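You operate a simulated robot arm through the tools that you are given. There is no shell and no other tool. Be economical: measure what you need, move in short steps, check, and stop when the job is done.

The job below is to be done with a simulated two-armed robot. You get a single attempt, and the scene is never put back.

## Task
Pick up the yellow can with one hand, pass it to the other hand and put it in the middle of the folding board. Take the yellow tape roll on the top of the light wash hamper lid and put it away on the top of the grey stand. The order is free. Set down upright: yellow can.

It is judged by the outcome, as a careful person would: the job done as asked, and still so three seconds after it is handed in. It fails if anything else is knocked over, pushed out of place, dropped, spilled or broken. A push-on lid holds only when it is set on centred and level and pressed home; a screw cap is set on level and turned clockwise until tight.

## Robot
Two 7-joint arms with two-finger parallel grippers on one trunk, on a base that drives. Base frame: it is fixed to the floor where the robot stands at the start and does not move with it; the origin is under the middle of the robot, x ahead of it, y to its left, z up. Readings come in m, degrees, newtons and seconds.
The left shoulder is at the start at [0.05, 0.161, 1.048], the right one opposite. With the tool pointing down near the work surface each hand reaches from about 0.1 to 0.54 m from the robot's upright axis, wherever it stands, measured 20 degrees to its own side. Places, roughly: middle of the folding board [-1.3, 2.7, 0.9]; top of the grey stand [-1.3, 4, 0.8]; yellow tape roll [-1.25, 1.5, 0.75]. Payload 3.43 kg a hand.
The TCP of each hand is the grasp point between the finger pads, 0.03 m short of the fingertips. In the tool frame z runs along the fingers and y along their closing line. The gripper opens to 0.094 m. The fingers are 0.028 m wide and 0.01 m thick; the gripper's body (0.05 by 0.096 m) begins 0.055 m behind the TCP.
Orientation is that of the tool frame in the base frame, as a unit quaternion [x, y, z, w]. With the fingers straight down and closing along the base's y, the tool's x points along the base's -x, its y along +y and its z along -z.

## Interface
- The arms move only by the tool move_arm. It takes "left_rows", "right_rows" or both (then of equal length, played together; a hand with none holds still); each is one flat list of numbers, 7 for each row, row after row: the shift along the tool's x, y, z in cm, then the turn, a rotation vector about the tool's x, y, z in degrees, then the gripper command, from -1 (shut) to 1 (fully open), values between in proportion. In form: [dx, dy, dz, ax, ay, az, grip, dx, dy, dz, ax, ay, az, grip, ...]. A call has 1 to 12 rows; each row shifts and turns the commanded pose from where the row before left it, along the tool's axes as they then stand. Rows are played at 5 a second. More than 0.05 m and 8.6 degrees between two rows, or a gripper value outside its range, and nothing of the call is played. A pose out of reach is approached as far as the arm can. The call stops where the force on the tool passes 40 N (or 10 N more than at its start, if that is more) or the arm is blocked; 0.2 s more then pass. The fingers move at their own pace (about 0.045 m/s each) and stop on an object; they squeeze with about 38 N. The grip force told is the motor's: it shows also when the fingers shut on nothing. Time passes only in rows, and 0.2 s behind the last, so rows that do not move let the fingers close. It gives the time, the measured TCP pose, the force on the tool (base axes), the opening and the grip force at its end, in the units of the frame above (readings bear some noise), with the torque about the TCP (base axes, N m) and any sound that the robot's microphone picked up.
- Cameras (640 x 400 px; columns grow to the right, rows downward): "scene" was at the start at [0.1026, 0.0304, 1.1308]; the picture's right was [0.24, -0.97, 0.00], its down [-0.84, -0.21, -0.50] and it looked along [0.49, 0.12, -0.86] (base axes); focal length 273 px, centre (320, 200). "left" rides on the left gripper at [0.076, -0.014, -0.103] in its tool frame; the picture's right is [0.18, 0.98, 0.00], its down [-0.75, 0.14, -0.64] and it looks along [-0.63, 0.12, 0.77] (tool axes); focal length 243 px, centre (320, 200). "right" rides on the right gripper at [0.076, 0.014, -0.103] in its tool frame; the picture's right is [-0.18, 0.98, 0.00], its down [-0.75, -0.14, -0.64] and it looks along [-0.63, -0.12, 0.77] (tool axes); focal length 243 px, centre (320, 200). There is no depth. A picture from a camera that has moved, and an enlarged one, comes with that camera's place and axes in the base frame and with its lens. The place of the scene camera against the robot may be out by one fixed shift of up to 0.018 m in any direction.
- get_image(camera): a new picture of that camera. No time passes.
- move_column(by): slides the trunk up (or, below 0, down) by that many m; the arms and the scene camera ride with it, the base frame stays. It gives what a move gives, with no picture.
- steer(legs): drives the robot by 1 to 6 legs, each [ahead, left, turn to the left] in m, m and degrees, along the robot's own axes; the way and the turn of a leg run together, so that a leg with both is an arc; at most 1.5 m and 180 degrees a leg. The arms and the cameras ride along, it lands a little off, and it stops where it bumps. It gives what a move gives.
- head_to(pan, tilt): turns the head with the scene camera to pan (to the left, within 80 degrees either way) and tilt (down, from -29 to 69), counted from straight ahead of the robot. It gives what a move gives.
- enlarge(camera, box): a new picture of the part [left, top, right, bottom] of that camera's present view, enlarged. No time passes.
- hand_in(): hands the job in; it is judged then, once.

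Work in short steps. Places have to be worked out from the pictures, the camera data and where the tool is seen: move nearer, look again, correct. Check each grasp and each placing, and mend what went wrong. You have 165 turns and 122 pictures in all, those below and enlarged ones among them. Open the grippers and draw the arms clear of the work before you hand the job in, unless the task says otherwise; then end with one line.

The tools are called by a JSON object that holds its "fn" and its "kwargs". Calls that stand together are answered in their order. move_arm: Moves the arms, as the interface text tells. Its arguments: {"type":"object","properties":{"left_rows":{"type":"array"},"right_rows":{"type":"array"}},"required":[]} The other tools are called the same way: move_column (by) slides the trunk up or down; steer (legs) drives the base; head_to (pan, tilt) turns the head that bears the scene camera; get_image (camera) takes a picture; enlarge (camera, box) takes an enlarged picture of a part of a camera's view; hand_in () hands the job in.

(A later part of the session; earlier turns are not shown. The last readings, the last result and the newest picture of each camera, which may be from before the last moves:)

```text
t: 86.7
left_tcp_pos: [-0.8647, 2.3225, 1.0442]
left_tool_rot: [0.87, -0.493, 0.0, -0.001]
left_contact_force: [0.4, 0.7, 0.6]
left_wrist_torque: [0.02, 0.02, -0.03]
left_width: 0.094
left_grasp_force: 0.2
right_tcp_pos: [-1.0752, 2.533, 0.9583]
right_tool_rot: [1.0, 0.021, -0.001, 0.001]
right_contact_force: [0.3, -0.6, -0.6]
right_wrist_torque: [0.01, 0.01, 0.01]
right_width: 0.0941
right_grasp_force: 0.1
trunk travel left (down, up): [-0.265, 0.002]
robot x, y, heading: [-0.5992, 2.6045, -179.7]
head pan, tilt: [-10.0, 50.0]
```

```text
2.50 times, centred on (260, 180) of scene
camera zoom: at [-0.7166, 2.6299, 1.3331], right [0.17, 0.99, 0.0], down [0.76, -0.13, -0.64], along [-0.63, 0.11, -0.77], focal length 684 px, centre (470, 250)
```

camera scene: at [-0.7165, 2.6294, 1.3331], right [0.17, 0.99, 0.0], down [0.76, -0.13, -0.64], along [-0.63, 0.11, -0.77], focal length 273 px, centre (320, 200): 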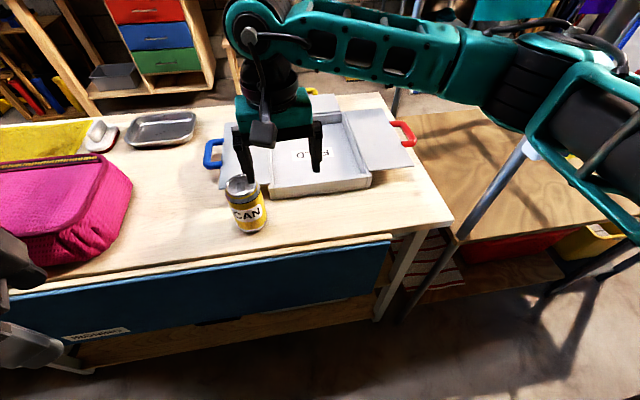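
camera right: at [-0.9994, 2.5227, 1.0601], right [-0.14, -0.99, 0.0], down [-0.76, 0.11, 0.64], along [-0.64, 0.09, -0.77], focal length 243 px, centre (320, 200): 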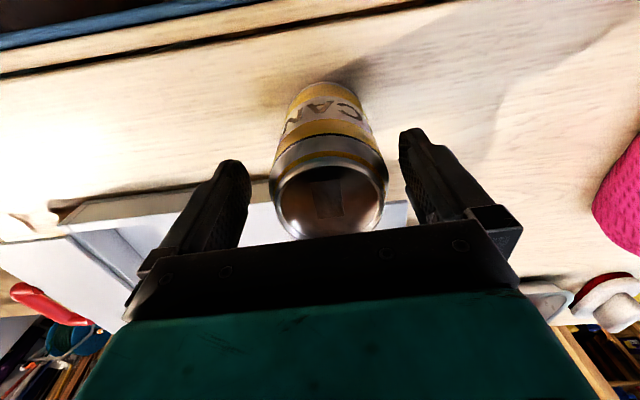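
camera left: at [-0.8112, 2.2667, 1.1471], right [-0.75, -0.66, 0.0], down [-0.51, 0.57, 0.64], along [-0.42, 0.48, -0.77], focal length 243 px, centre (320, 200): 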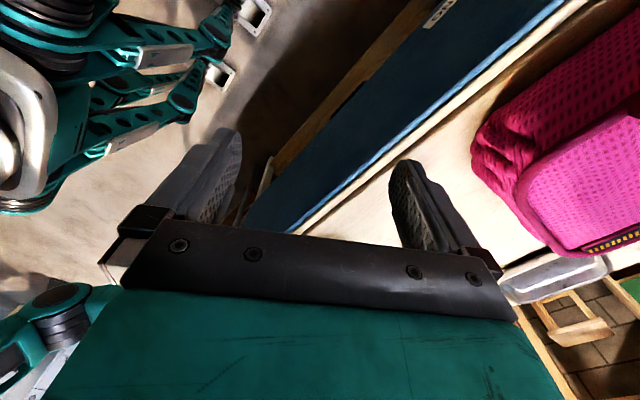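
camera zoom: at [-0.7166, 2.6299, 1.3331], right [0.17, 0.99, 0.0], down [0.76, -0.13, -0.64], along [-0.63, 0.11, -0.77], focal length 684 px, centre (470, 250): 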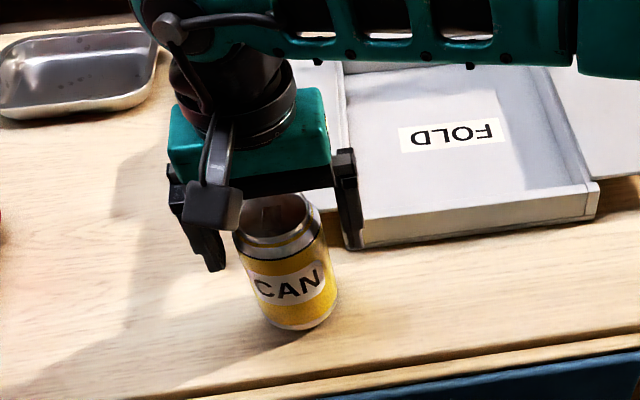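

Well centred. I lower 5 mm more and close.

{"fn": "move_arm", "kwargs": {"right_rows": [0, 0, 0.6, 0, 0, 0, 1, 0, 0, 0, 0, 0, 0, -1, 0, 0, 0, 0, 0, 0, -1, 0, 0, 0, 0, 0, 0, -1, 0, 0, 0, 0, 0, 0, -1]}}

{"fn": "move_arm", "kwargs": {"right_rows": [0, 0, -3, 0, 0, 0, -1, 0, 0, -4, 0, 0, 0, -1, 0, 0, -4, 0, 0, 0, -1]}}

{"fn": "get_image", "kwargs": {"camera": "scene"}}

{"fn": "get_image", "kwargs": {"camera": "right"}}

```text
t: 87.8
left_tcp_pos: [-0.8639, 2.3235, 1.0451]
left_tool_rot: [0.87, -0.494, 0.001, 0.0]
left_contact_force: [0.1, -0.2, 0.3]
left_wrist_torque: [-0.01, 0.02, 0.02]
left_width: 0.0939
left_grasp_force: 0.1
right_tcp_pos: [-1.075, 2.5316, 0.9526]
right_tool_rot: [1.0, 0.022, -0.001, 0.002]
right_contact_force: [0.1, 0.6, -0.9]
right_wrist_torque: [-0.04, -0.01, -0.02]
right_width: 0.0664
right_grasp_force: 37.8
trunk travel left (down, up): [-0.265, 0.002]
robot x, y, heading: [-0.5968, 2.6022, -179.4]
head pan, tilt: [-10.0, 50.0]
```

```text
t: 88.7
left_tcp_pos: [-0.8635, 2.3231, 1.045]
left_tool_rot: [0.87, -0.493, 0.0, -0.001]
left_contact_force: [0.0, -0.2, 0.3]
left_wrist_torque: [0.03, -0.01, 0.01]
left_width: 0.094
left_grasp_force: 0.0
right_tcp_pos: [-1.0711, 2.5315, 1.0642]
right_tool_rot: [1.0, 0.023, -0.001, 0.001]
right_contact_force: [-0.4, 0.7, -1.1]
right_wrist_torque: [-0.02, 0.02, 0.04]
right_width: 0.066
right_grasp_force: 38.5
trunk travel left (down, up): [-0.265, 0.002]
robot x, y, heading: [-0.5963, 2.6019, -179.7]
head pan, tilt: [-10.0, 50.0]
```

```text
59 pictures are left
camera scene: at [-0.7162, 2.6298, 1.3331], right [0.17, 0.99, 0.0], down [0.76, -0.13, -0.64], along [-0.63, 0.11, -0.77], focal length 273 px, centre (320, 200)
```

scene: 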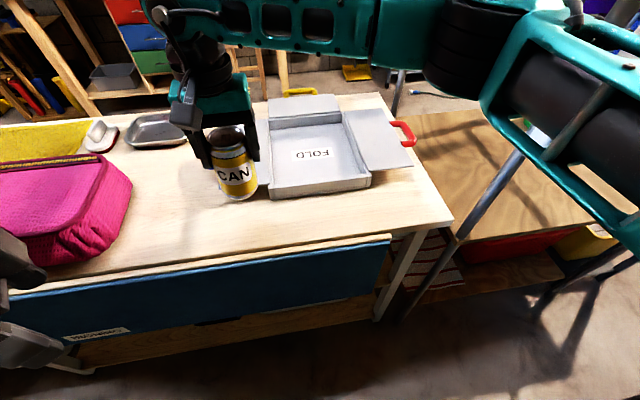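

```text
58 pictures are left
camera right: at [-0.9947, 2.5209, 1.1653], right [-0.14, -0.99, 0.0], down [-0.76, 0.11, 0.64], along [-0.64, 0.09, -0.77], focal length 243 px, centre (320, 200)
```

right: 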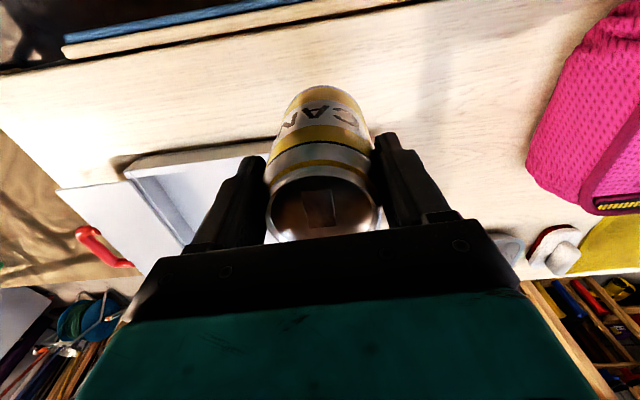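

Held securely. I enlarge the tray to fix its floor centre, applying the calibrated camera offset.

{"fn": "enlarge", "kwargs": {"camera": "scene", "box": [220, 80, 420, 205]}}

```text
3.20 times, centred on (320, 142) of scene
camera zoom: at [-0.7162, 2.6298, 1.3331], right [0.17, 0.99, 0.0], down [0.76, -0.13, -0.64], along [-0.63, 0.11, -0.77], focal length 875 px, centre (320, 384)
```

zoom: 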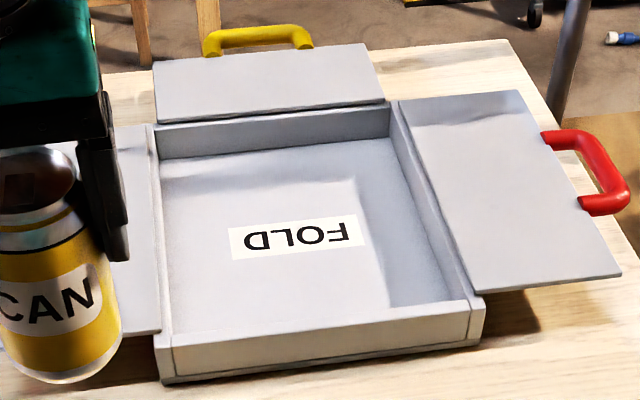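

Tray centre ≈ (-1.265, 2.69). I carry the can above it.

{"fn": "move_arm", "kwargs": {"right_rows": [-3.12, -2.77, 0, 0, 0, 0, -1, -3.12, -2.77, 0, 0, 0, 0, -1, -3.12, -2.77, 0, 0, 0, 0, -1, -3.12, -2.77, 0, 0, 0, 0, -1, -3.12, -2.77, 0, 0, 0, 0, -1, -3.12, -2.77, 0, 0, 0, 0, -1]}}

{"fn": "get_image", "kwargs": {"camera": "scene"}}

{"fn": "get_image", "kwargs": {"camera": "right"}}

```text
t: 90.0
left_tcp_pos: [-0.8634, 2.3233, 1.0444]
left_tool_rot: [0.87, -0.494, 0.001, 0.0]
left_contact_force: [0.0, 0.6, -0.3]
left_wrist_torque: [0.0, -0.01, -0.02]
left_width: 0.0942
left_grasp_force: 0.1
right_tcp_pos: [-1.2285, 2.6707, 1.0677]
right_tool_rot: [1.0, 0.024, -0.002, 0.001]
right_contact_force: [0.7, 0.1, -0.1]
right_wrist_torque: [0.01, 0.02, -0.02]
right_width: 0.0661
right_grasp_force: 38.1
right hand out of reach, approached as far as the arm can: row 5, 6
trunk travel left (down, up): [-0.265, 0.002]
robot x, y, heading: [-0.5984, 2.6037, -179.6]
head pan, tilt: [-10.0, 50.0]
```

```text
56 pictures are left
camera scene: at [-0.7166, 2.6304, 1.3331], right [0.17, 0.99, 0.0], down [0.76, -0.13, -0.64], along [-0.63, 0.11, -0.77], focal length 273 px, centre (320, 200)
```

scene: 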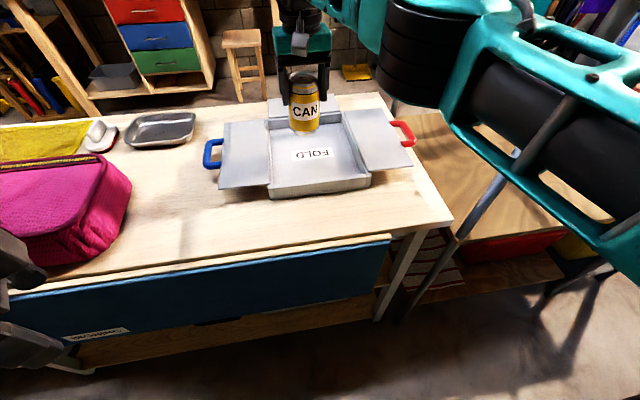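

```text
55 pictures are left
camera right: at [-1.152, 2.6612, 1.1688], right [-0.14, -0.99, 0.0], down [-0.76, 0.11, 0.64], along [-0.64, 0.09, -0.77], focal length 243 px, centre (320, 200)
```

right: 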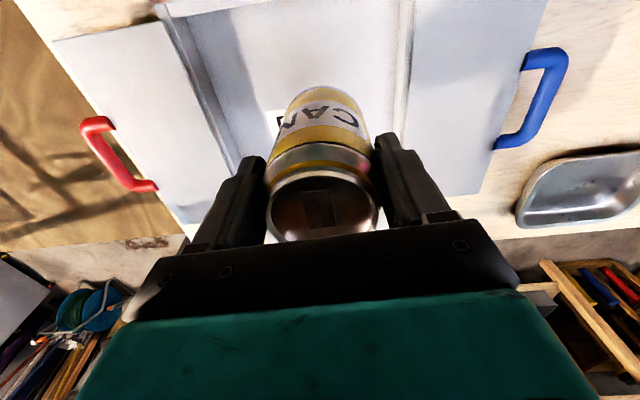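

The arm's reach ended 3.6 cm short; I drive 4 cm closer.

{"fn": "steer", "kwargs": {"legs": [[0.045, -0.01, 0]]}}

{"fn": "move_arm", "kwargs": {"right_rows": [1, 0, 0, 0, 0, 0, -1]}}

```text
t: 91.0
left_tcp_pos: [-0.9088, 2.3339, 1.0448]
left_tool_rot: [0.87, -0.493, 0.002, -0.002]
left_contact_force: [-0.1, -0.1, -0.2]
left_wrist_torque: [0.03, 0.01, -0.07]
left_width: 0.0939
left_grasp_force: 0.1
right_tcp_pos: [-1.2747, 2.6804, 1.0671]
right_tool_rot: [1.0, 0.023, 0.0, 0.001]
right_contact_force: [0.0, 0.7, -0.2]
right_wrist_torque: [-0.02, -0.04, 0.01]
right_width: 0.0662
right_grasp_force: 38.2
trunk travel left (down, up): [-0.265, 0.002]
robot x, y, heading: [-0.6453, 2.6137, -179.4]
head pan, tilt: [-10.0, 50.0]
```

```text
t: 91.4
left_tcp_pos: [-0.9086, 2.3333, 1.0446]
left_tool_rot: [0.87, -0.493, 0.002, 0.0]
left_contact_force: [0.4, 0.7, 0.3]
left_wrist_torque: [0.02, 0.0, 0.02]
left_width: 0.0941
left_grasp_force: 0.1
right_tcp_pos: [-1.2623, 2.6815, 1.0669]
right_tool_rot: [1.0, 0.023, -0.002, 0.002]
right_contact_force: [-1.0, 0.6, 0.0]
right_wrist_torque: [-0.01, -0.02, 0.0]
right_width: 0.066
right_grasp_force: 38.6
trunk travel left (down, up): [-0.265, 0.002]
robot x, y, heading: [-0.6466, 2.6086, -179.9]
head pan, tilt: [-10.0, 50.0]
```

Now at (-1.262, 2.681). I shift 8 mm right and descend to just above the tray floor.

{"fn": "move_arm", "kwargs": {"right_rows": [0, -0.8, 2.5, 0, 0, 0, -1, 0, 0, 2.5, 0, 0, 0, -1, 0, 0, 2, 0, 0, 0, -1, 0, 0, 1.5, 0, 0, 0, -1]}}

{"fn": "enlarge", "kwargs": {"camera": "scene", "box": [200, 60, 440, 220]}}

```text
t: 92.4
left_tcp_pos: [-0.9098, 2.3333, 1.0453]
left_tool_rot: [0.87, -0.493, 0.001, 0.0]
left_contact_force: [0.0, 0.3, -0.3]
left_wrist_torque: [0.0, 0.07, 0.01]
left_width: 0.094
left_grasp_force: 0.0
right_tcp_pos: [-1.2637, 2.6892, 0.983]
right_tool_rot: [1.0, 0.023, -0.001, 0.001]
right_contact_force: [0.3, 0.6, 0.2]
right_wrist_torque: [0.03, -0.01, 0.03]
right_width: 0.0667
right_grasp_force: 37.9
trunk travel left (down, up): [-0.265, 0.002]
robot x, y, heading: [-0.6446, 2.6117, -179.7]
head pan, tilt: [-10.0, 50.0]
```

```text
2.50 times, centred on (320, 140) of scene
camera zoom: at [-0.762, 2.6395, 1.3331], right [0.17, 0.99, 0.0], down [0.76, -0.13, -0.64], along [-0.63, 0.11, -0.77], focal length 684 px, centre (320, 350)
```

zoom: 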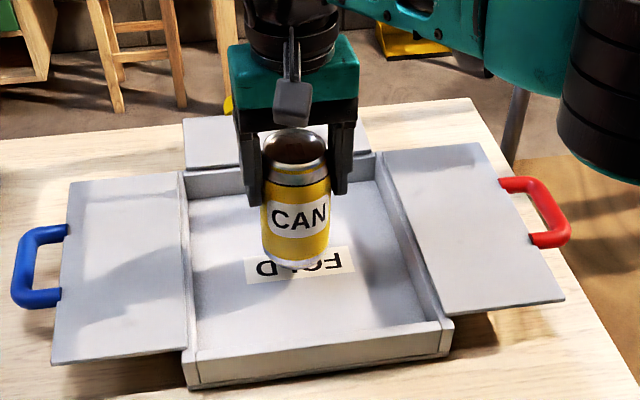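

Over the middle. I lower in small steps to contact.

{"fn": "move_arm", "kwargs": {"right_rows": [0, 0, 0.6, 0, 0, 0, -1, 0, 0, 0.5, 0, 0, 0, -1, 0, 0, 0.3, 0, 0, 0, -1, 0, 0, 0.3, 0, 0, 0, -1]}}

```text
t: 93.4
left_tcp_pos: [-0.9085, 2.3322, 1.045]
left_tool_rot: [0.87, -0.493, 0.0, -0.001]
left_contact_force: [0.0, -0.2, 0.6]
left_wrist_torque: [0.02, 0.0, -0.02]
left_width: 0.0942
left_grasp_force: 0.0
right_tcp_pos: [-1.2637, 2.689, 0.9647]
right_tool_rot: [1.0, 0.024, -0.001, 0.001]
right_contact_force: [0.8, 0.2, 0.2]
right_wrist_torque: [-0.01, -0.02, 0.02]
right_width: 0.0661
right_grasp_force: 37.8
trunk travel left (down, up): [-0.265, 0.002]
robot x, y, heading: [-0.6432, 2.6092, -179.8]
head pan, tilt: [-10.0, 50.0]
```

{"fn": "move_arm", "kwargs": {"right_rows": [0, 0, 0.2, 0, 0, 0, -1, 0, 0, 0.2, 0, 0, 0, -1, 0, 0, 0.2, 0, 0, 0, -1]}}

```text
t: 94.2
left_tcp_pos: [-0.9082, 2.3338, 1.045]
left_tool_rot: [0.87, -0.493, 0.0, -0.001]
left_contact_force: [0.1, -0.2, 0.4]
left_wrist_torque: [-0.01, 0.03, 0.03]
left_width: 0.094
left_grasp_force: 0.0
right_tcp_pos: [-1.2629, 2.6884, 0.9603]
right_tool_rot: [1.0, 0.023, -0.003, 0.001]
right_contact_force: [0.4, 1.9, 7.1]
right_wrist_torque: [0.28, 0.04, 0.0]
right_width: 0.0662
right_grasp_force: 38.1
trunk travel left (down, up): [-0.265, 0.002]
robot x, y, heading: [-0.6447, 2.6088, -179.7]
head pan, tilt: [-10.0, 50.0]
```

Contact at 0.960 as predicted. I release and rise straight up.

{"fn": "move_arm", "kwargs": {"right_rows": [0, 0, 0, 0, 0, 0, 0, 0, 0, 0, 0, 0, 0, 1, 0, 0, 0, 0, 0, 0, 1, 0, 0, -2, 0, 0, 0, 1, 0, 0, -3, 0, 0, 0, 1, 0, 0, -4, 0, 0, 0, 1, 0, 0, -3, 0, 0, 0, 1]}}

{"fn": "enlarge", "kwargs": {"camera": "scene", "box": [200, 60, 440, 220]}}

```text
t: 95.8
left_tcp_pos: [-0.9092, 2.3329, 1.0444]
left_tool_rot: [0.87, -0.493, 0.001, -0.002]
left_contact_force: [-0.2, -0.6, -0.2]
left_wrist_torque: [0.01, -0.02, -0.04]
left_width: 0.0939
left_grasp_force: 0.1
right_tcp_pos: [-1.265, 2.6878, 1.0816]
right_tool_rot: [1.0, 0.023, -0.001, 0.001]
right_contact_force: [0.4, 0.3, -0.5]
right_wrist_torque: [0.02, -0.02, -0.03]
right_width: 0.0941
right_grasp_force: 0.0
trunk travel left (down, up): [-0.265, 0.002]
robot x, y, heading: [-0.6415, 2.6092, -179.4]
head pan, tilt: [-10.0, 50.0]
```

```text
2.50 times, centred on (320, 140) of scene
camera zoom: at [-0.7617, 2.6394, 1.3331], right [0.17, 0.99, 0.0], down [0.76, -0.13, -0.64], along [-0.63, 0.11, -0.77], focal length 684 px, centre (320, 350)
```

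zoom: 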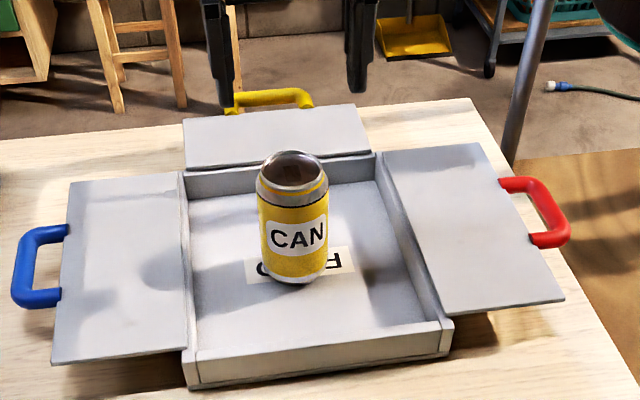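

The can stands upright in the middle of the board. I draw the right arm back and drive toward the hampers.

{"fn": "move_arm", "kwargs": {"right_rows": [5, 0, 0, 0, 0, 0, 1, 5, 0, 0, 0, 0, 0, 1, 5, 0, 0, 0, 0, 0, 1, 5, 0, 0, 0, 0, 0, 1, 5, 0, 0, 0, 0, 0, 1]}}

{"fn": "steer", "kwargs": {"legs": [[-0.3, 0, 0], [0, 1.22, 0]]}}

{"fn": "head_to", "kwargs": {"pan": 0, "tilt": 45}}

{"fn": "get_image", "kwargs": {"camera": "scene"}}

```text
t: 97.0
left_tcp_pos: [-0.9089, 2.3324, 1.0455]
left_tool_rot: [0.87, -0.493, 0.001, -0.002]
left_contact_force: [-0.5, 0.2, -0.2]
left_wrist_torque: [0.03, 0.02, 0.0]
left_width: 0.0939
left_grasp_force: 0.1
right_tcp_pos: [-1.012, 2.7009, 1.0787]
right_tool_rot: [1.0, 0.022, -0.001, 0.002]
right_contact_force: [0.3, 0.5, -0.6]
right_wrist_torque: [0.01, 0.02, 0.03]
right_width: 0.0939
right_grasp_force: 0.0
trunk travel left (down, up): [-0.265, 0.002]
robot x, y, heading: [-0.6444, 2.6141, -179.7]
head pan, tilt: [-10.0, 50.0]
```

```text
t: 104.7
left_tcp_pos: [-0.5957, 1.1262, 1.0446]
left_tool_rot: [0.872, -0.49, 0.0, -0.001]
left_contact_force: [0.0, 0.1, 0.1]
left_wrist_torque: [0.02, 0.03, 0.0]
left_width: 0.0941
left_grasp_force: 0.0
right_tcp_pos: [-0.7029, 1.494, 1.0784]
right_tool_rot: [1.0, 0.028, -0.001, 0.003]
right_contact_force: [-0.3, 0.6, -0.1]
right_wrist_torque: [-0.03, -0.01, 0.01]
right_width: 0.0936
right_grasp_force: 0.0
trunk travel left (down, up): [-0.265, 0.002]
robot x, y, heading: [-0.3329, 1.4074, -179.1]
head pan, tilt: [-10.0, 50.0]
```

```text
t: 105.4
left_tcp_pos: [-0.5955, 1.1274, 1.0437]
left_tool_rot: [0.872, -0.489, 0.0, -0.001]
left_contact_force: [0.6, 0.0, 0.2]
left_wrist_torque: [0.02, 0.0, -0.01]
left_width: 0.094
left_grasp_force: 0.1
right_tcp_pos: [-0.7021, 1.4945, 1.0776]
right_tool_rot: [1.0, 0.028, -0.002, 0.002]
right_contact_force: [-0.3, 0.6, -0.7]
right_wrist_torque: [-0.02, 0.01, 0.01]
right_width: 0.0941
right_grasp_force: 0.1
trunk travel left (down, up): [-0.265, 0.002]
robot x, y, heading: [-0.3286, 1.4109, -179.1]
head pan, tilt: [0.0, 45.0]
```

```text
52 pictures are left
camera scene: at [-0.4568, 1.4221, 1.34], right [-0.02, 1.0, 0.0], down [0.71, 0.01, -0.71], along [-0.71, -0.01, -0.71], focal length 273 px, centre (320, 200)
```

scene: 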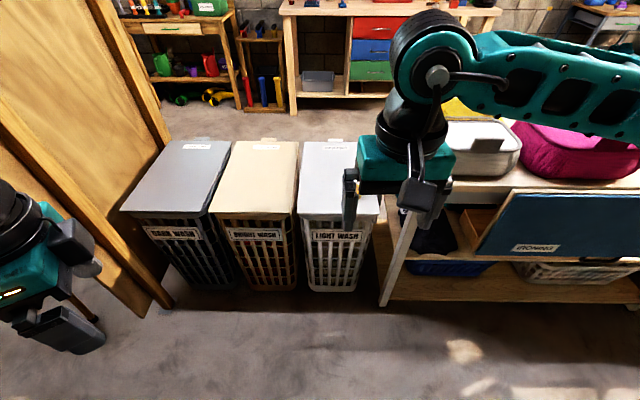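

The right hand hides the tape. I drive 0.25 m nearer and look with the hand camera.

{"fn": "steer", "kwargs": {"legs": [[0.25, 0, 0]]}}

{"fn": "get_image", "kwargs": {"camera": "right"}}

{"fn": "get_image", "kwargs": {"camera": "scene"}}

```text
t: 107.2
left_tcp_pos: [-0.8404, 1.1229, 1.045]
left_tool_rot: [0.873, -0.488, 0.001, 0.0]
left_contact_force: [-0.4, -0.1, -0.1]
left_wrist_torque: [-0.01, -0.01, 0.01]
left_width: 0.0941
left_grasp_force: 0.0
right_tcp_pos: [-0.9462, 1.4895, 1.0773]
right_tool_rot: [1.0, 0.029, -0.001, 0.002]
right_contact_force: [0.0, 0.5, 0.6]
right_wrist_torque: [0.01, 0.03, -0.03]
right_width: 0.0938
right_grasp_force: 0.1
trunk travel left (down, up): [-0.265, 0.002]
robot x, y, heading: [-0.5775, 1.4063, -179.0]
head pan, tilt: [0.0, 45.0]
```

```text
51 pictures are left
camera right: at [-0.8707, 1.4805, 1.179], right [-0.13, -0.99, 0.0], down [-0.76, 0.1, 0.64], along [-0.64, 0.08, -0.77], focal length 243 px, centre (320, 200)
```

right: 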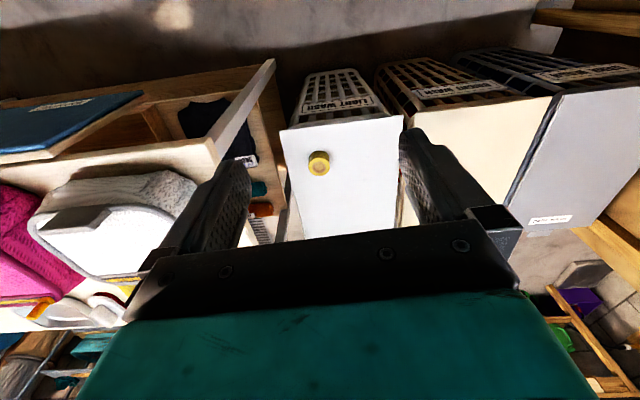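

```text
50 pictures are left
camera scene: at [-0.7014, 1.4177, 1.34], right [-0.02, 1.0, 0.0], down [0.71, 0.01, -0.71], along [-0.71, -0.01, -0.71], focal length 273 px, centre (320, 200)
```

scene: 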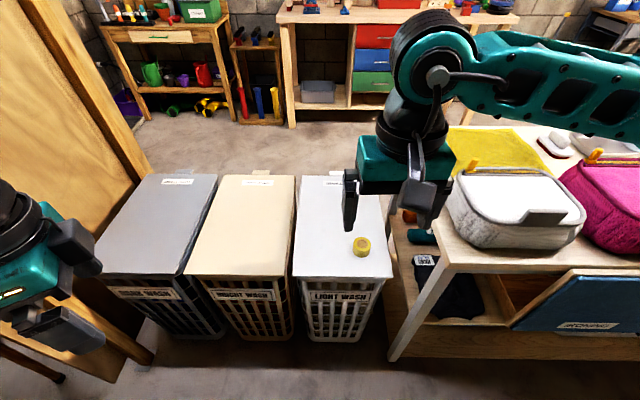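

Tape at about (-1.13, 1.51), z ≈ 0.75. To keep the right forearm away from the grey pouch I use the left hand: first the right hand moves aside and back, then the base shifts.

{"fn": "move_arm", "kwargs": {"right_rows": [2.4, -3.5, 0, 0, 0, 0, 1, 2.4, -3.5, 0, 0, 0, 0, 1, 2.4, -3.5, 0, 0, 0, 0, 1, 2.4, -3.5, 0, 0, 0, 0, 1, 2, -3, 0, 0, 0, 0, 1]}}

{"fn": "steer", "kwargs": {"legs": [[0.03, -0.08, 0]]}}

{"fn": "get_image", "kwargs": {"camera": "scene"}}

{"fn": "get_image", "kwargs": {"camera": "left"}}

```text
t: 108.4
left_tcp_pos: [-0.8401, 1.1233, 1.0445]
left_tool_rot: [0.873, -0.488, 0.0, -0.001]
left_contact_force: [0.5, 0.5, 1.1]
left_wrist_torque: [-0.02, 0.0, 0.03]
left_width: 0.0941
left_grasp_force: 0.0
right_tcp_pos: [-0.8495, 1.6697, 1.0782]
right_tool_rot: [1.0, 0.03, -0.001, 0.002]
right_contact_force: [0.1, -0.3, 0.3]
right_wrist_torque: [0.0, 0.01, 0.02]
right_width: 0.094
right_grasp_force: 0.1
right hand out of reach, approached as far as the arm can: row 5
trunk travel left (down, up): [-0.265, 0.002]
robot x, y, heading: [-0.5788, 1.4072, -179.3]
head pan, tilt: [0.0, 45.0]
```

```text
t: 109.5
left_tcp_pos: [-0.8697, 1.202, 1.0436]
left_tool_rot: [0.873, -0.488, 0.001, 0.0]
left_contact_force: [-0.2, 0.9, -0.7]
left_wrist_torque: [-0.02, -0.01, 0.01]
left_width: 0.0942
left_grasp_force: 0.1
right_tcp_pos: [-0.8809, 1.7487, 1.078]
right_tool_rot: [1.0, 0.029, -0.001, 0.003]
right_contact_force: [-0.4, 0.7, 0.6]
right_wrist_torque: [-0.04, 0.01, -0.01]
right_width: 0.0938
right_grasp_force: 0.1
trunk travel left (down, up): [-0.265, 0.002]
robot x, y, heading: [-0.6074, 1.4815, -179.0]
head pan, tilt: [0.0, 45.0]
```

```text
49 pictures are left
camera scene: at [-0.7326, 1.497, 1.34], right [-0.02, 1.0, 0.0], down [0.71, 0.01, -0.71], along [-0.71, -0.01, -0.71], focal length 273 px, centre (320, 200)
```

scene: 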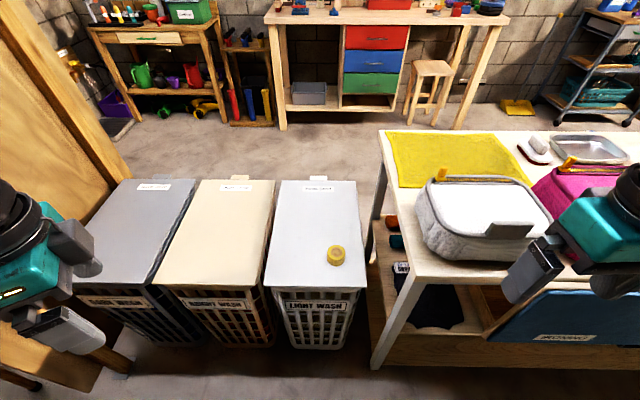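

```text
48 pictures are left
camera left: at [-0.8178, 1.1461, 1.1473], right [-0.74, -0.67, 0.0], down [-0.52, 0.57, 0.64], along [-0.43, 0.48, -0.77], focal length 243 px, centre (320, 200)
```

left: 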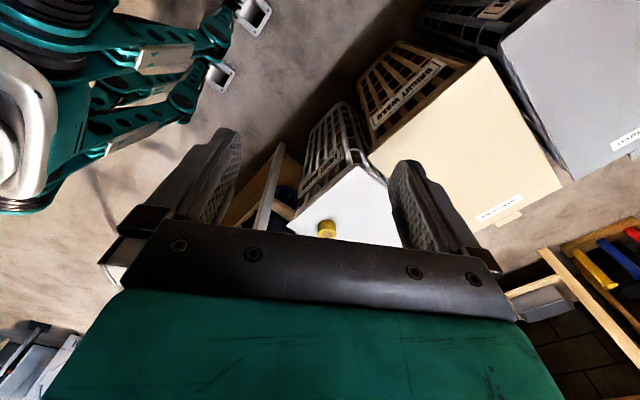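

Triangulating with the left camera: tape at about (-1.175, 1.519), z ≈ 0.67. I move the left hand over it, then lower the trunk 0.18 m.

{"fn": "move_arm", "kwargs": {"left_rows": [-4.3, 0.94, 0, 0, 0, 0, 1, -4.3, 0.94, 0, 0, 0, 0, 1, -4.3, 0.94, 0, 0, 0, 0, 1, -4.3, 0.94, 0, 0, 0, 0, 1, -4.3, 0.94, 0, 0, 0, 0, 1, -4.3, 0.94, 0, 0, 0, 0, 1, -4.3, 0.94, 0, 0, 0, 0, 1, -4.3, 0.94, 0, 0, 0, 0, 1, -4.3, 0.94, 0, 0, 0, 0, 1]}}

{"fn": "move_column", "kwargs": {"by": -0.18}}

{"fn": "get_image", "kwargs": {"camera": "left"}}

{"fn": "get_image", "kwargs": {"camera": "scene"}}

```text
t: 111.5
left_tcp_pos: [-1.1437, 1.4876, 1.045]
left_tool_rot: [0.872, -0.489, 0.001, 0.0]
left_contact_force: [-0.6, -0.8, 0.5]
left_wrist_torque: [0.0, -0.03, -0.02]
left_width: 0.094
left_grasp_force: 0.0
right_tcp_pos: [-0.8809, 1.7471, 1.0772]
right_tool_rot: [1.0, 0.029, -0.001, 0.002]
right_contact_force: [0.7, 0.5, 0.1]
right_wrist_torque: [0.02, 0.02, -0.01]
right_width: 0.0937
right_grasp_force: 0.1
trunk travel left (down, up): [-0.265, 0.002]
robot x, y, heading: [-0.6128, 1.4847, -179.0]
head pan, tilt: [0.0, 45.0]
```

```text
t: 113.5
left_tcp_pos: [-1.1428, 1.4857, 0.8663]
left_tool_rot: [0.873, -0.488, 0.0, -0.001]
left_contact_force: [0.4, -0.6, -0.6]
left_wrist_torque: [0.0, 0.0, 0.02]
left_width: 0.0942
left_grasp_force: 0.0
right_tcp_pos: [-0.8809, 1.747, 0.8986]
right_tool_rot: [1.0, 0.029, -0.001, 0.002]
right_contact_force: [0.0, 0.0, 0.2]
right_wrist_torque: [-0.02, 0.01, -0.01]
right_width: 0.0941
right_grasp_force: 0.1
trunk travel left (down, up): [-0.085, 0.182]
robot x, y, heading: [-0.6056, 1.4819, -179.1]
head pan, tilt: [0.0, 45.0]
```

```text
47 pictures are left
camera left: at [-1.0904, 1.4301, 0.9684], right [-0.74, -0.67, 0.0], down [-0.52, 0.57, 0.64], along [-0.43, 0.48, -0.77], focal length 243 px, centre (320, 200)
```

left: 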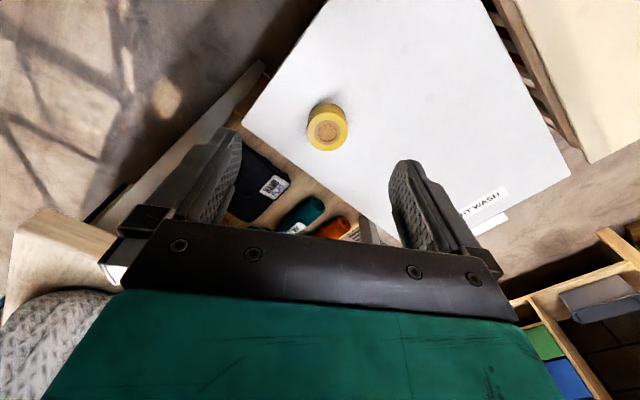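

```text
46 pictures are left
camera scene: at [-0.7321, 1.4961, 1.1601], right [-0.02, 1.0, 0.0], down [0.71, 0.01, -0.71], along [-0.71, -0.01, -0.71], focal length 273 px, centre (320, 200)
```

scene: 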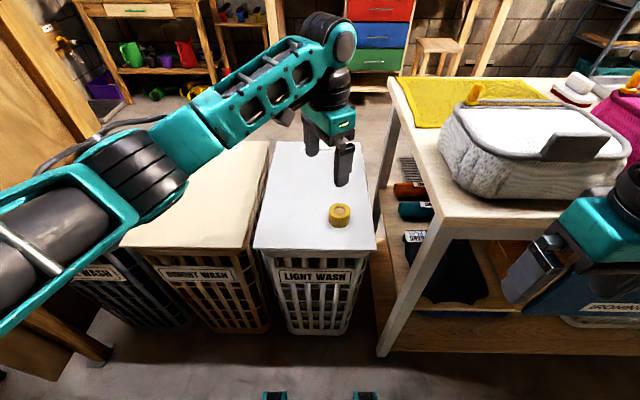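

Tape top centre: (-1.184, 1.522, 0.677). I move over it and down to z ≈ 0.72 and look.

{"fn": "move_arm", "kwargs": {"left_rows": [-2.6, 0.8, 2, 0, 0, 0, 1, -2.6, 0.8, 2, 0, 0, 0, 1, 0, 0, 3.5, 0, 0, 0, 1, 0, 0, 3.5, 0, 0, 0, 1, 0, 0, 2, 0, 0, 0, 1]}}

{"fn": "get_image", "kwargs": {"camera": "left"}}

{"fn": "enlarge", "kwargs": {"camera": "scene", "box": [250, 120, 410, 260]}}

```text
t: 114.7
left_tcp_pos: [-1.1804, 1.5192, 0.7491]
left_tool_rot: [0.872, -0.489, -0.001, -0.001]
left_contact_force: [-0.3, -0.4, -0.8]
left_wrist_torque: [0.0, 0.02, 0.02]
left_width: 0.0941
left_grasp_force: 0.0
left hand out of reach, approached as far as the arm can: row 4
right_tcp_pos: [-0.881, 1.7469, 0.8985]
right_tool_rot: [1.0, 0.029, -0.001, 0.001]
right_contact_force: [-0.3, -0.1, 0.1]
right_wrist_torque: [-0.01, 0.0, 0.06]
right_width: 0.094
right_grasp_force: 0.1
trunk travel left (down, up): [-0.085, 0.182]
robot x, y, heading: [-0.6055, 1.4848, -179.0]
head pan, tilt: [0.0, 45.0]
```

```text
45 pictures are left
camera left: at [-1.1266, 1.464, 0.8509], right [-0.74, -0.67, 0.0], down [-0.51, 0.57, 0.64], along [-0.43, 0.48, -0.77], focal length 243 px, centre (320, 200)
```

left: 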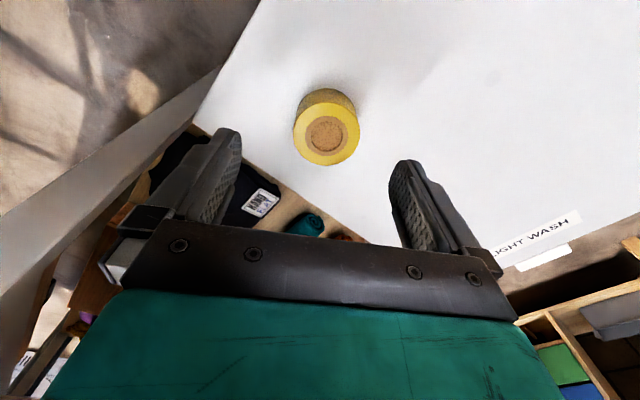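

```text
2.86 times, centred on (330, 190) of scene
camera zoom: at [-0.7322, 1.4961, 1.1601], right [-0.02, 1.0, 0.0], down [0.71, 0.01, -0.71], along [-0.71, -0.01, -0.71], focal length 781 px, centre (291, 229)
```

zoom: 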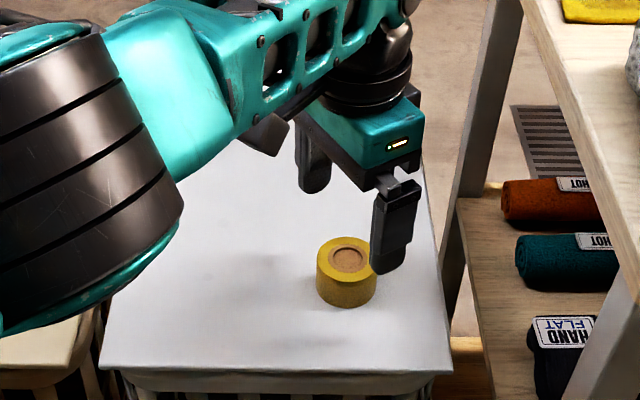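

The tape (diameter ≈ 0.05 m) is centred to within 8 mm. The arm is near its low reach, so I lower with the trunk.

{"fn": "move_column", "kwargs": {"by": -0.055}}

{"fn": "move_arm", "kwargs": {"left_rows": [-0.65, 0.3, 0, 0, 0, 0, 1]}}

{"fn": "get_image", "kwargs": {"camera": "left"}}

{"fn": "enlarge", "kwargs": {"camera": "scene", "box": [250, 120, 410, 260]}}

```text
t: 115.6
left_tcp_pos: [-1.1798, 1.5193, 0.6937]
left_tool_rot: [0.873, -0.488, -0.001, 0.0]
left_contact_force: [-0.2, -0.5, 0.1]
left_wrist_torque: [0.03, 0.0, -0.03]
left_width: 0.094
left_grasp_force: 0.0
right_tcp_pos: [-0.8811, 1.7481, 0.843]
right_tool_rot: [1.0, 0.029, -0.001, 0.002]
right_contact_force: [-0.1, -0.1, 0.7]
right_wrist_torque: [-0.01, -0.02, -0.01]
right_width: 0.0941
right_grasp_force: 0.0
trunk travel left (down, up): [-0.03, 0.237]
robot x, y, heading: [-0.6072, 1.4822, -179.0]
head pan, tilt: [0.0, 45.0]
```

```text
t: 116.0
left_tcp_pos: [-1.1804, 1.5199, 0.6937]
left_tool_rot: [0.873, -0.488, 0.0, 0.0]
left_contact_force: [-0.2, 0.2, -0.2]
left_wrist_torque: [0.0, 0.03, 0.01]
left_width: 0.0939
left_grasp_force: 0.1
left hand out of reach, approached as far as the arm can: row 1
right_tcp_pos: [-0.8819, 1.7475, 0.8422]
right_tool_rot: [1.0, 0.028, -0.001, 0.001]
right_contact_force: [-0.1, -0.3, 0.3]
right_wrist_torque: [0.0, 0.0, -0.03]
right_width: 0.094
right_grasp_force: 0.1
trunk travel left (down, up): [-0.03, 0.237]
robot x, y, heading: [-0.6095, 1.4857, -178.9]
head pan, tilt: [0.0, 45.0]
```

```text
43 pictures are left
camera left: at [-1.1266, 1.4639, 0.7963], right [-0.74, -0.67, 0.0], down [-0.51, 0.57, 0.64], along [-0.43, 0.48, -0.77], focal length 243 px, centre (320, 200)
```

left: 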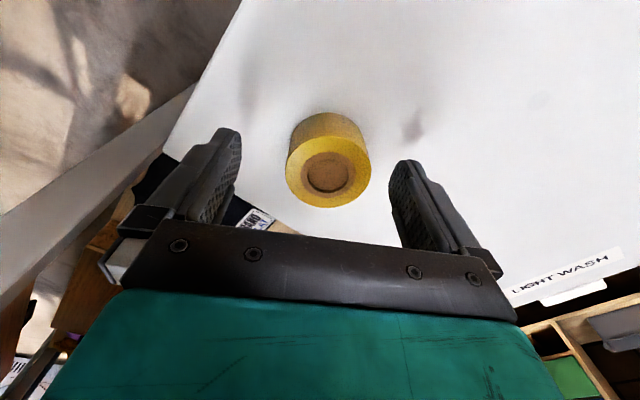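

```text
2.86 times, centred on (330, 190) of scene
camera zoom: at [-0.7322, 1.4961, 1.1051], right [-0.02, 1.0, 0.0], down [0.71, 0.01, -0.71], along [-0.71, -0.01, -0.71], focal length 781 px, centre (291, 229)
```

zoom: 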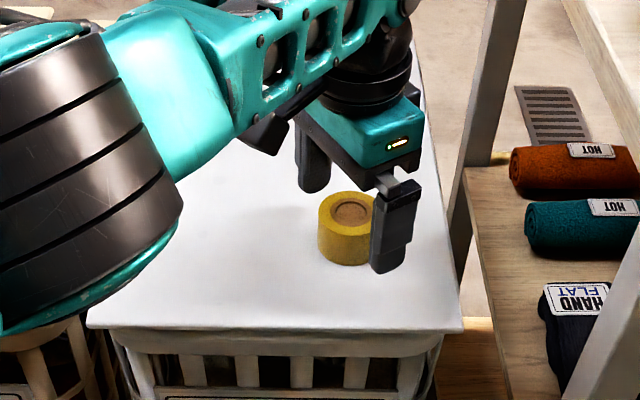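

The tape top is at z ≈ 0.672; the tips need to be about 1.8 cm lower. I use the last of the trunk travel.

{"fn": "move_column", "kwargs": {"by": -0.018}}

{"fn": "enlarge", "kwargs": {"camera": "scene", "box": [290, 140, 390, 240]}}

```text
t: 116.7
left_tcp_pos: [-1.1792, 1.5184, 0.6757]
left_tool_rot: [0.873, -0.487, -0.001, 0.0]
left_contact_force: [0.3, 0.5, 0.3]
left_wrist_torque: [0.0, 0.02, 0.01]
left_width: 0.0939
left_grasp_force: 0.1
right_tcp_pos: [-0.8805, 1.7473, 0.8237]
right_tool_rot: [1.0, 0.028, -0.001, 0.002]
right_contact_force: [-0.7, 0.2, 0.4]
right_wrist_torque: [0.02, -0.02, 0.04]
right_width: 0.0939
right_grasp_force: 0.0
trunk travel left (down, up): [-0.012, 0.255]
robot x, y, heading: [-0.6088, 1.4869, -179.0]
head pan, tilt: [0.0, 45.0]
```

```text
4.00 times, centred on (340, 190) of scene
camera zoom: at [-0.7321, 1.4961, 1.087], right [-0.02, 1.0, 0.0], down [0.71, 0.01, -0.71], along [-0.71, -0.01, -0.71], focal length 1094 px, centre (240, 240)
```

zoom: 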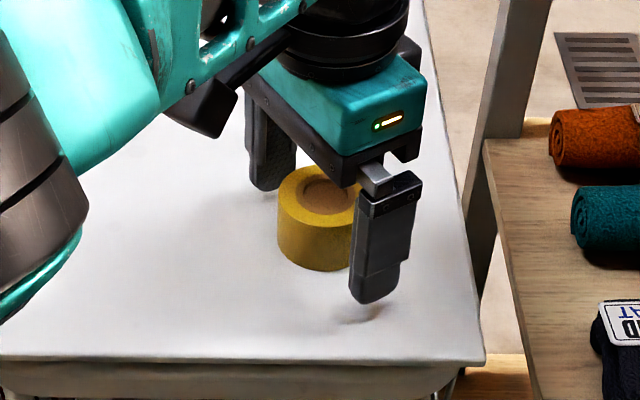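

The tape is between the fingers, tips just above the lid. I close.

{"fn": "move_arm", "kwargs": {"left_rows": [0, 0, 0, 0, 0, 0, -1, 0, 0, 0, 0, 0, 0, -1, 0, 0, 0, 0, 0, 0, -1, 0, 0, 0, 0, 0, 0, -1]}}

{"fn": "get_image", "kwargs": {"camera": "left"}}

```text
t: 117.7
left_tcp_pos: [-1.1808, 1.519, 0.6762]
left_tool_rot: [0.873, -0.487, -0.001, 0.0]
left_contact_force: [-1.5, -0.5, 2.1]
left_wrist_torque: [-0.04, 0.11, 0.01]
left_width: 0.0521
left_grasp_force: 37.5
right_tcp_pos: [-0.881, 1.7478, 0.8243]
right_tool_rot: [1.0, 0.029, -0.001, 0.001]
right_contact_force: [-0.3, -0.7, -0.1]
right_wrist_torque: [-0.01, 0.0, 0.01]
right_width: 0.0938
right_grasp_force: 0.1
trunk travel left (down, up): [-0.012, 0.255]
robot x, y, heading: [-0.6073, 1.4814, -179.0]
head pan, tilt: [0.0, 45.0]
```

```text
40 pictures are left
camera left: at [-1.1266, 1.464, 0.7786], right [-0.74, -0.67, 0.0], down [-0.51, 0.57, 0.64], along [-0.43, 0.48, -0.77], focal length 243 px, centre (320, 200)
```

left: 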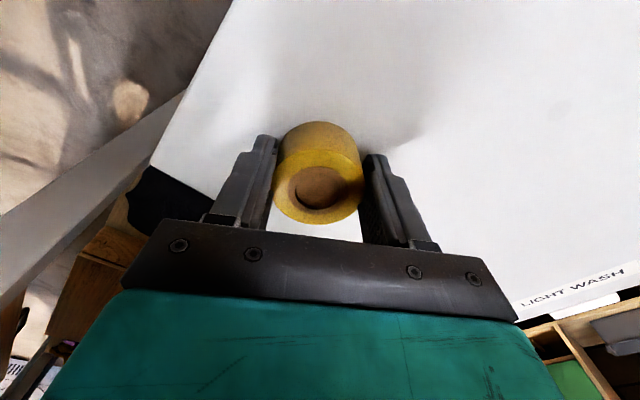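

Gripped at 0.052 m. I raise the trunk fully and retract the left hand.

{"fn": "move_column", "kwargs": {"by": 0.25}}

{"fn": "move_arm", "kwargs": {"left_rows": [2.3, -3.7, -2, 0, 0, 0, -1, 2.3, -3.7, -2, 0, 0, 0, -1, 2.3, -3.7, -2, 0, 0, 0, -1, 2.3, -3.7, -2, 0, 0, 0, -1, 2.3, -3.7, -2, 0, 0, 0, -1]}}

{"fn": "get_image", "kwargs": {"camera": "left"}}

{"fn": "get_image", "kwargs": {"camera": "scene"}}

```text
t: 120.3
left_tcp_pos: [-1.1807, 1.5197, 0.9259]
left_tool_rot: [0.873, -0.488, 0.0, -0.001]
left_contact_force: [-0.6, -0.1, -0.6]
left_wrist_torque: [0.01, -0.02, 0.0]
left_width: 0.0519
left_grasp_force: 38.5
right_tcp_pos: [-0.8802, 1.748, 1.0748]
right_tool_rot: [1.0, 0.029, -0.001, 0.002]
right_contact_force: [0.2, -0.3, 0.2]
right_wrist_torque: [-0.02, -0.05, -0.02]
right_width: 0.0942
right_grasp_force: 0.0
trunk travel left (down, up): [-0.262, 0.005]
robot x, y, heading: [-0.6086, 1.4822, -178.8]
head pan, tilt: [0.0, 45.0]
```

```text
t: 121.5
left_tcp_pos: [-0.9624, 1.5188, 1.0244]
left_tool_rot: [0.873, -0.488, 0.0, 0.0]
left_contact_force: [-0.7, -0.3, -0.3]
left_wrist_torque: [0.0, 0.02, -0.02]
left_width: 0.0522
left_grasp_force: 38.0
right_tcp_pos: [-0.8799, 1.7479, 1.0738]
right_tool_rot: [1.0, 0.028, 0.0, 0.001]
right_contact_force: [-0.3, 0.0, 0.3]
right_wrist_torque: [0.01, -0.03, -0.01]
right_width: 0.0941
right_grasp_force: 0.1
trunk travel left (down, up): [-0.262, 0.005]
robot x, y, heading: [-0.6109, 1.4823, -179.0]
head pan, tilt: [0.0, 45.0]
```

```text
39 pictures are left
camera left: at [-0.9087, 1.463, 1.1266], right [-0.74, -0.67, 0.0], down [-0.52, 0.57, 0.64], along [-0.43, 0.47, -0.77], focal length 243 px, centre (320, 200)
```

left: 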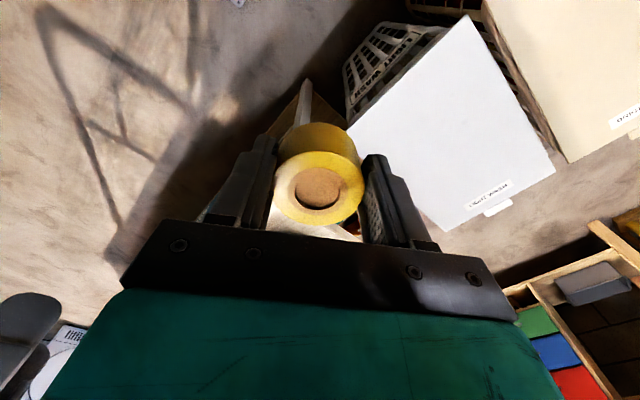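

```text
38 pictures are left
camera scene: at [-0.7318, 1.4962, 1.3371], right [-0.02, 1.0, 0.0], down [0.71, 0.01, -0.71], along [-0.71, -0.01, -0.71], focal length 273 px, centre (320, 200)
```

scene: 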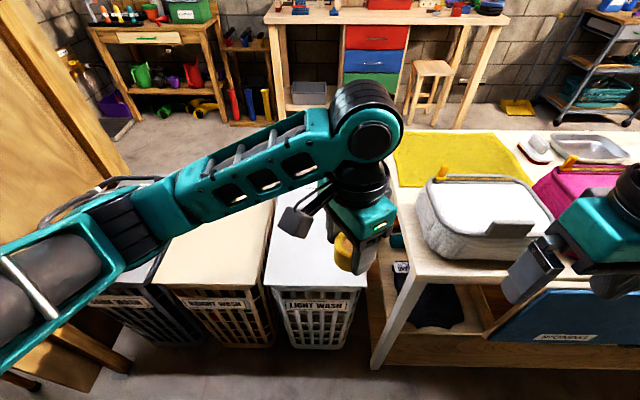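

Tape held. I back off and strafe right past the table, then look for the grey stand.

{"fn": "steer", "kwargs": {"legs": [[-0.28, 0, 0], [0, -1.5, 0]]}}

{"fn": "head_to", "kwargs": {"pan": -40, "tilt": 25}}

{"fn": "get_image", "kwargs": {"camera": "scene"}}

```text
t: 130.6
left_tcp_pos: [-0.6897, 3.0547, 1.0232]
left_tool_rot: [0.868, -0.497, -0.001, 0.0]
left_contact_force: [-1.2, 0.2, -1.5]
left_wrist_torque: [-0.03, 0.03, 0.0]
left_width: 0.0522
left_grasp_force: 37.7
right_tcp_pos: [-0.6033, 3.2815, 1.0753]
right_tool_rot: [1.0, 0.019, -0.001, 0.001]
right_contact_force: [0.0, -0.2, 0.4]
right_wrist_torque: [-0.01, 0.01, -0.03]
right_width: 0.0941
right_grasp_force: 0.1
trunk travel left (down, up): [-0.262, 0.005]
robot x, y, heading: [-0.3374, 3.0131, 180.2]
head pan, tilt: [0.0, 45.0]
```

```text
t: 131.6
left_tcp_pos: [-0.689, 3.0539, 1.0243]
left_tool_rot: [0.868, -0.497, -0.001, -0.001]
left_contact_force: [0.6, 0.0, -0.2]
left_wrist_torque: [-0.01, 0.01, 0.01]
left_width: 0.0523
left_grasp_force: 38.0
right_tcp_pos: [-0.6047, 3.2806, 1.0752]
right_tool_rot: [1.0, 0.019, -0.001, 0.001]
right_contact_force: [-0.5, -0.2, 0.3]
right_wrist_torque: [-0.07, -0.01, 0.0]
right_width: 0.0941
right_grasp_force: 0.1
trunk travel left (down, up): [-0.262, 0.005]
robot x, y, heading: [-0.3347, 3.0134, 179.7]
head pan, tilt: [-40.0, 25.0]
```

```text
37 pictures are left
camera scene: at [-0.449, 3.0856, 1.3676], right [0.64, 0.77, 0.0], down [0.32, -0.27, -0.91], along [-0.69, 0.58, -0.42], focal length 273 px, centre (320, 200)
```

scene: 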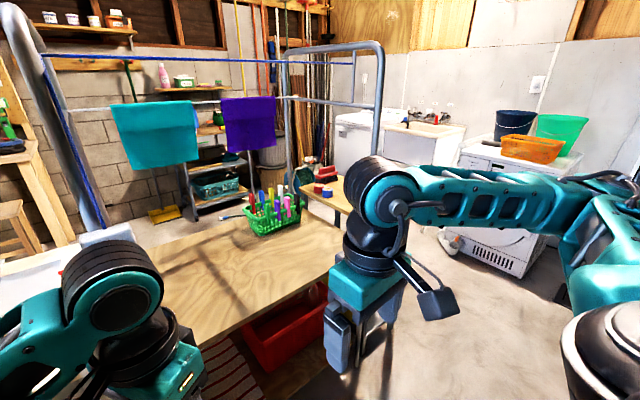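

The stand is hidden behind the right arm. I strafe another 0.8 m and look again.

{"fn": "steer", "kwargs": {"legs": [[0, -0.85, 0]]}}

{"fn": "head_to", "kwargs": {"pan": 0, "tilt": 35}}

{"fn": "get_image", "kwargs": {"camera": "scene"}}

```text
t: 136.0
left_tcp_pos: [-0.6774, 3.8806, 1.0242]
left_tool_rot: [0.862, -0.507, 0.001, -0.001]
left_contact_force: [0.6, -0.5, 0.0]
left_wrist_torque: [-0.01, 0.0, 0.01]
left_width: 0.0522
left_grasp_force: 38.1
right_tcp_pos: [-0.5856, 4.107, 1.0752]
right_tool_rot: [1.0, 0.006, -0.001, 0.001]
right_contact_force: [-0.2, 0.2, -0.7]
right_wrist_torque: [0.0, -0.01, -0.01]
right_width: 0.0939
right_grasp_force: 0.2
trunk travel left (down, up): [-0.262, 0.005]
robot x, y, heading: [-0.3259, 3.8298, 178.7]
head pan, tilt: [-40.0, 25.0]
```

```text
t: 137.1
left_tcp_pos: [-0.6778, 3.8819, 1.0236]
left_tool_rot: [0.862, -0.507, -0.001, 0.0]
left_contact_force: [-0.3, 0.5, 0.1]
left_wrist_torque: [0.01, 0.02, 0.0]
left_width: 0.0523
left_grasp_force: 38.2
right_tcp_pos: [-0.5857, 4.1066, 1.0743]
right_tool_rot: [1.0, 0.008, 0.0, 0.001]
right_contact_force: [-0.5, 0.2, 0.5]
right_wrist_torque: [-0.02, -0.01, 0.0]
right_width: 0.0939
right_grasp_force: 0.1
trunk travel left (down, up): [-0.262, 0.005]
robot x, y, heading: [-0.3232, 3.8303, 178.4]
head pan, tilt: [0.0, 35.0]
```

```text
36 pictures are left
camera scene: at [-0.4554, 3.8493, 1.3519], right [0.03, 1.0, 0.0], down [0.57, -0.01, -0.82], along [-0.82, 0.02, -0.57], focal length 273 px, centre (320, 200)
```

scene: 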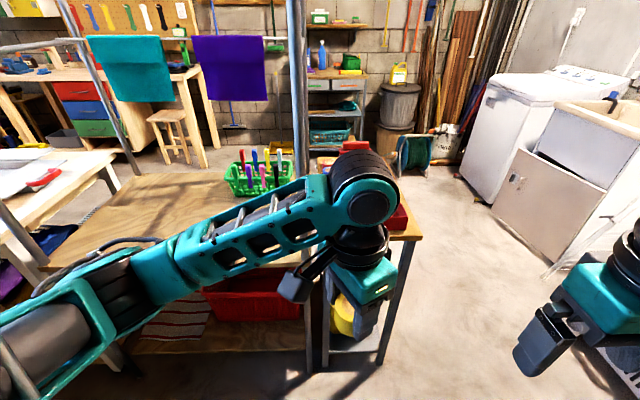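

The stand is behind the left arm. I check with the left hand's camera.

{"fn": "get_image", "kwargs": {"camera": "left"}}

{"fn": "head_to", "kwargs": {"pan": -45, "tilt": 40}}

{"fn": "get_image", "kwargs": {"camera": "scene"}}

```text
35 pictures are left
camera left: at [-0.6267, 3.8239, 1.1264], right [-0.77, -0.64, 0.0], down [-0.49, 0.59, 0.64], along [-0.41, 0.49, -0.77], focal length 243 px, centre (320, 200)
```

left: 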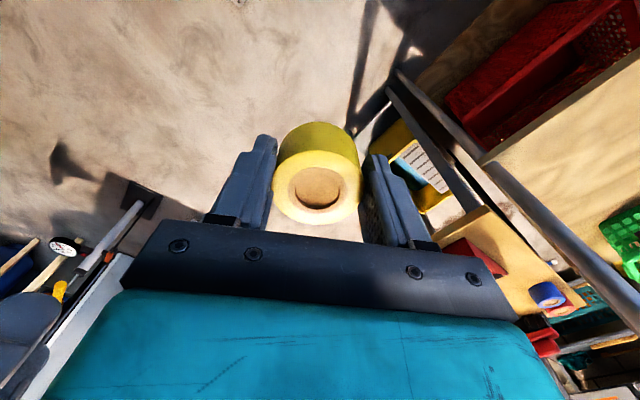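

```text
t: 138.2
left_tcp_pos: [-0.6784, 3.882, 1.0246]
left_tool_rot: [0.862, -0.507, -0.001, -0.001]
left_contact_force: [-0.1, 0.1, 0.1]
left_wrist_torque: [-0.02, -0.02, -0.02]
left_width: 0.0521
left_grasp_force: 38.3
right_tcp_pos: [-0.5861, 4.1064, 1.0747]
right_tool_rot: [1.0, 0.007, -0.001, 0.003]
right_contact_force: [0.5, -0.5, 0.1]
right_wrist_torque: [0.01, 0.0, 0.04]
right_width: 0.094
right_grasp_force: 0.1
trunk travel left (down, up): [-0.262, 0.005]
robot x, y, heading: [-0.3257, 3.83, 178.5]
head pan, tilt: [-45.0, 40.0]
```

```text
34 pictures are left
camera scene: at [-0.4261, 3.9085, 1.3443], right [0.72, 0.69, 0.0], down [0.44, -0.47, -0.77], along [-0.53, 0.55, -0.64], focal length 273 px, centre (320, 200)
```

scene: 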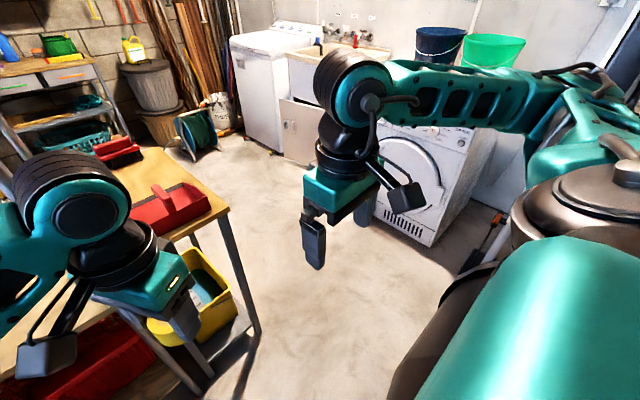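

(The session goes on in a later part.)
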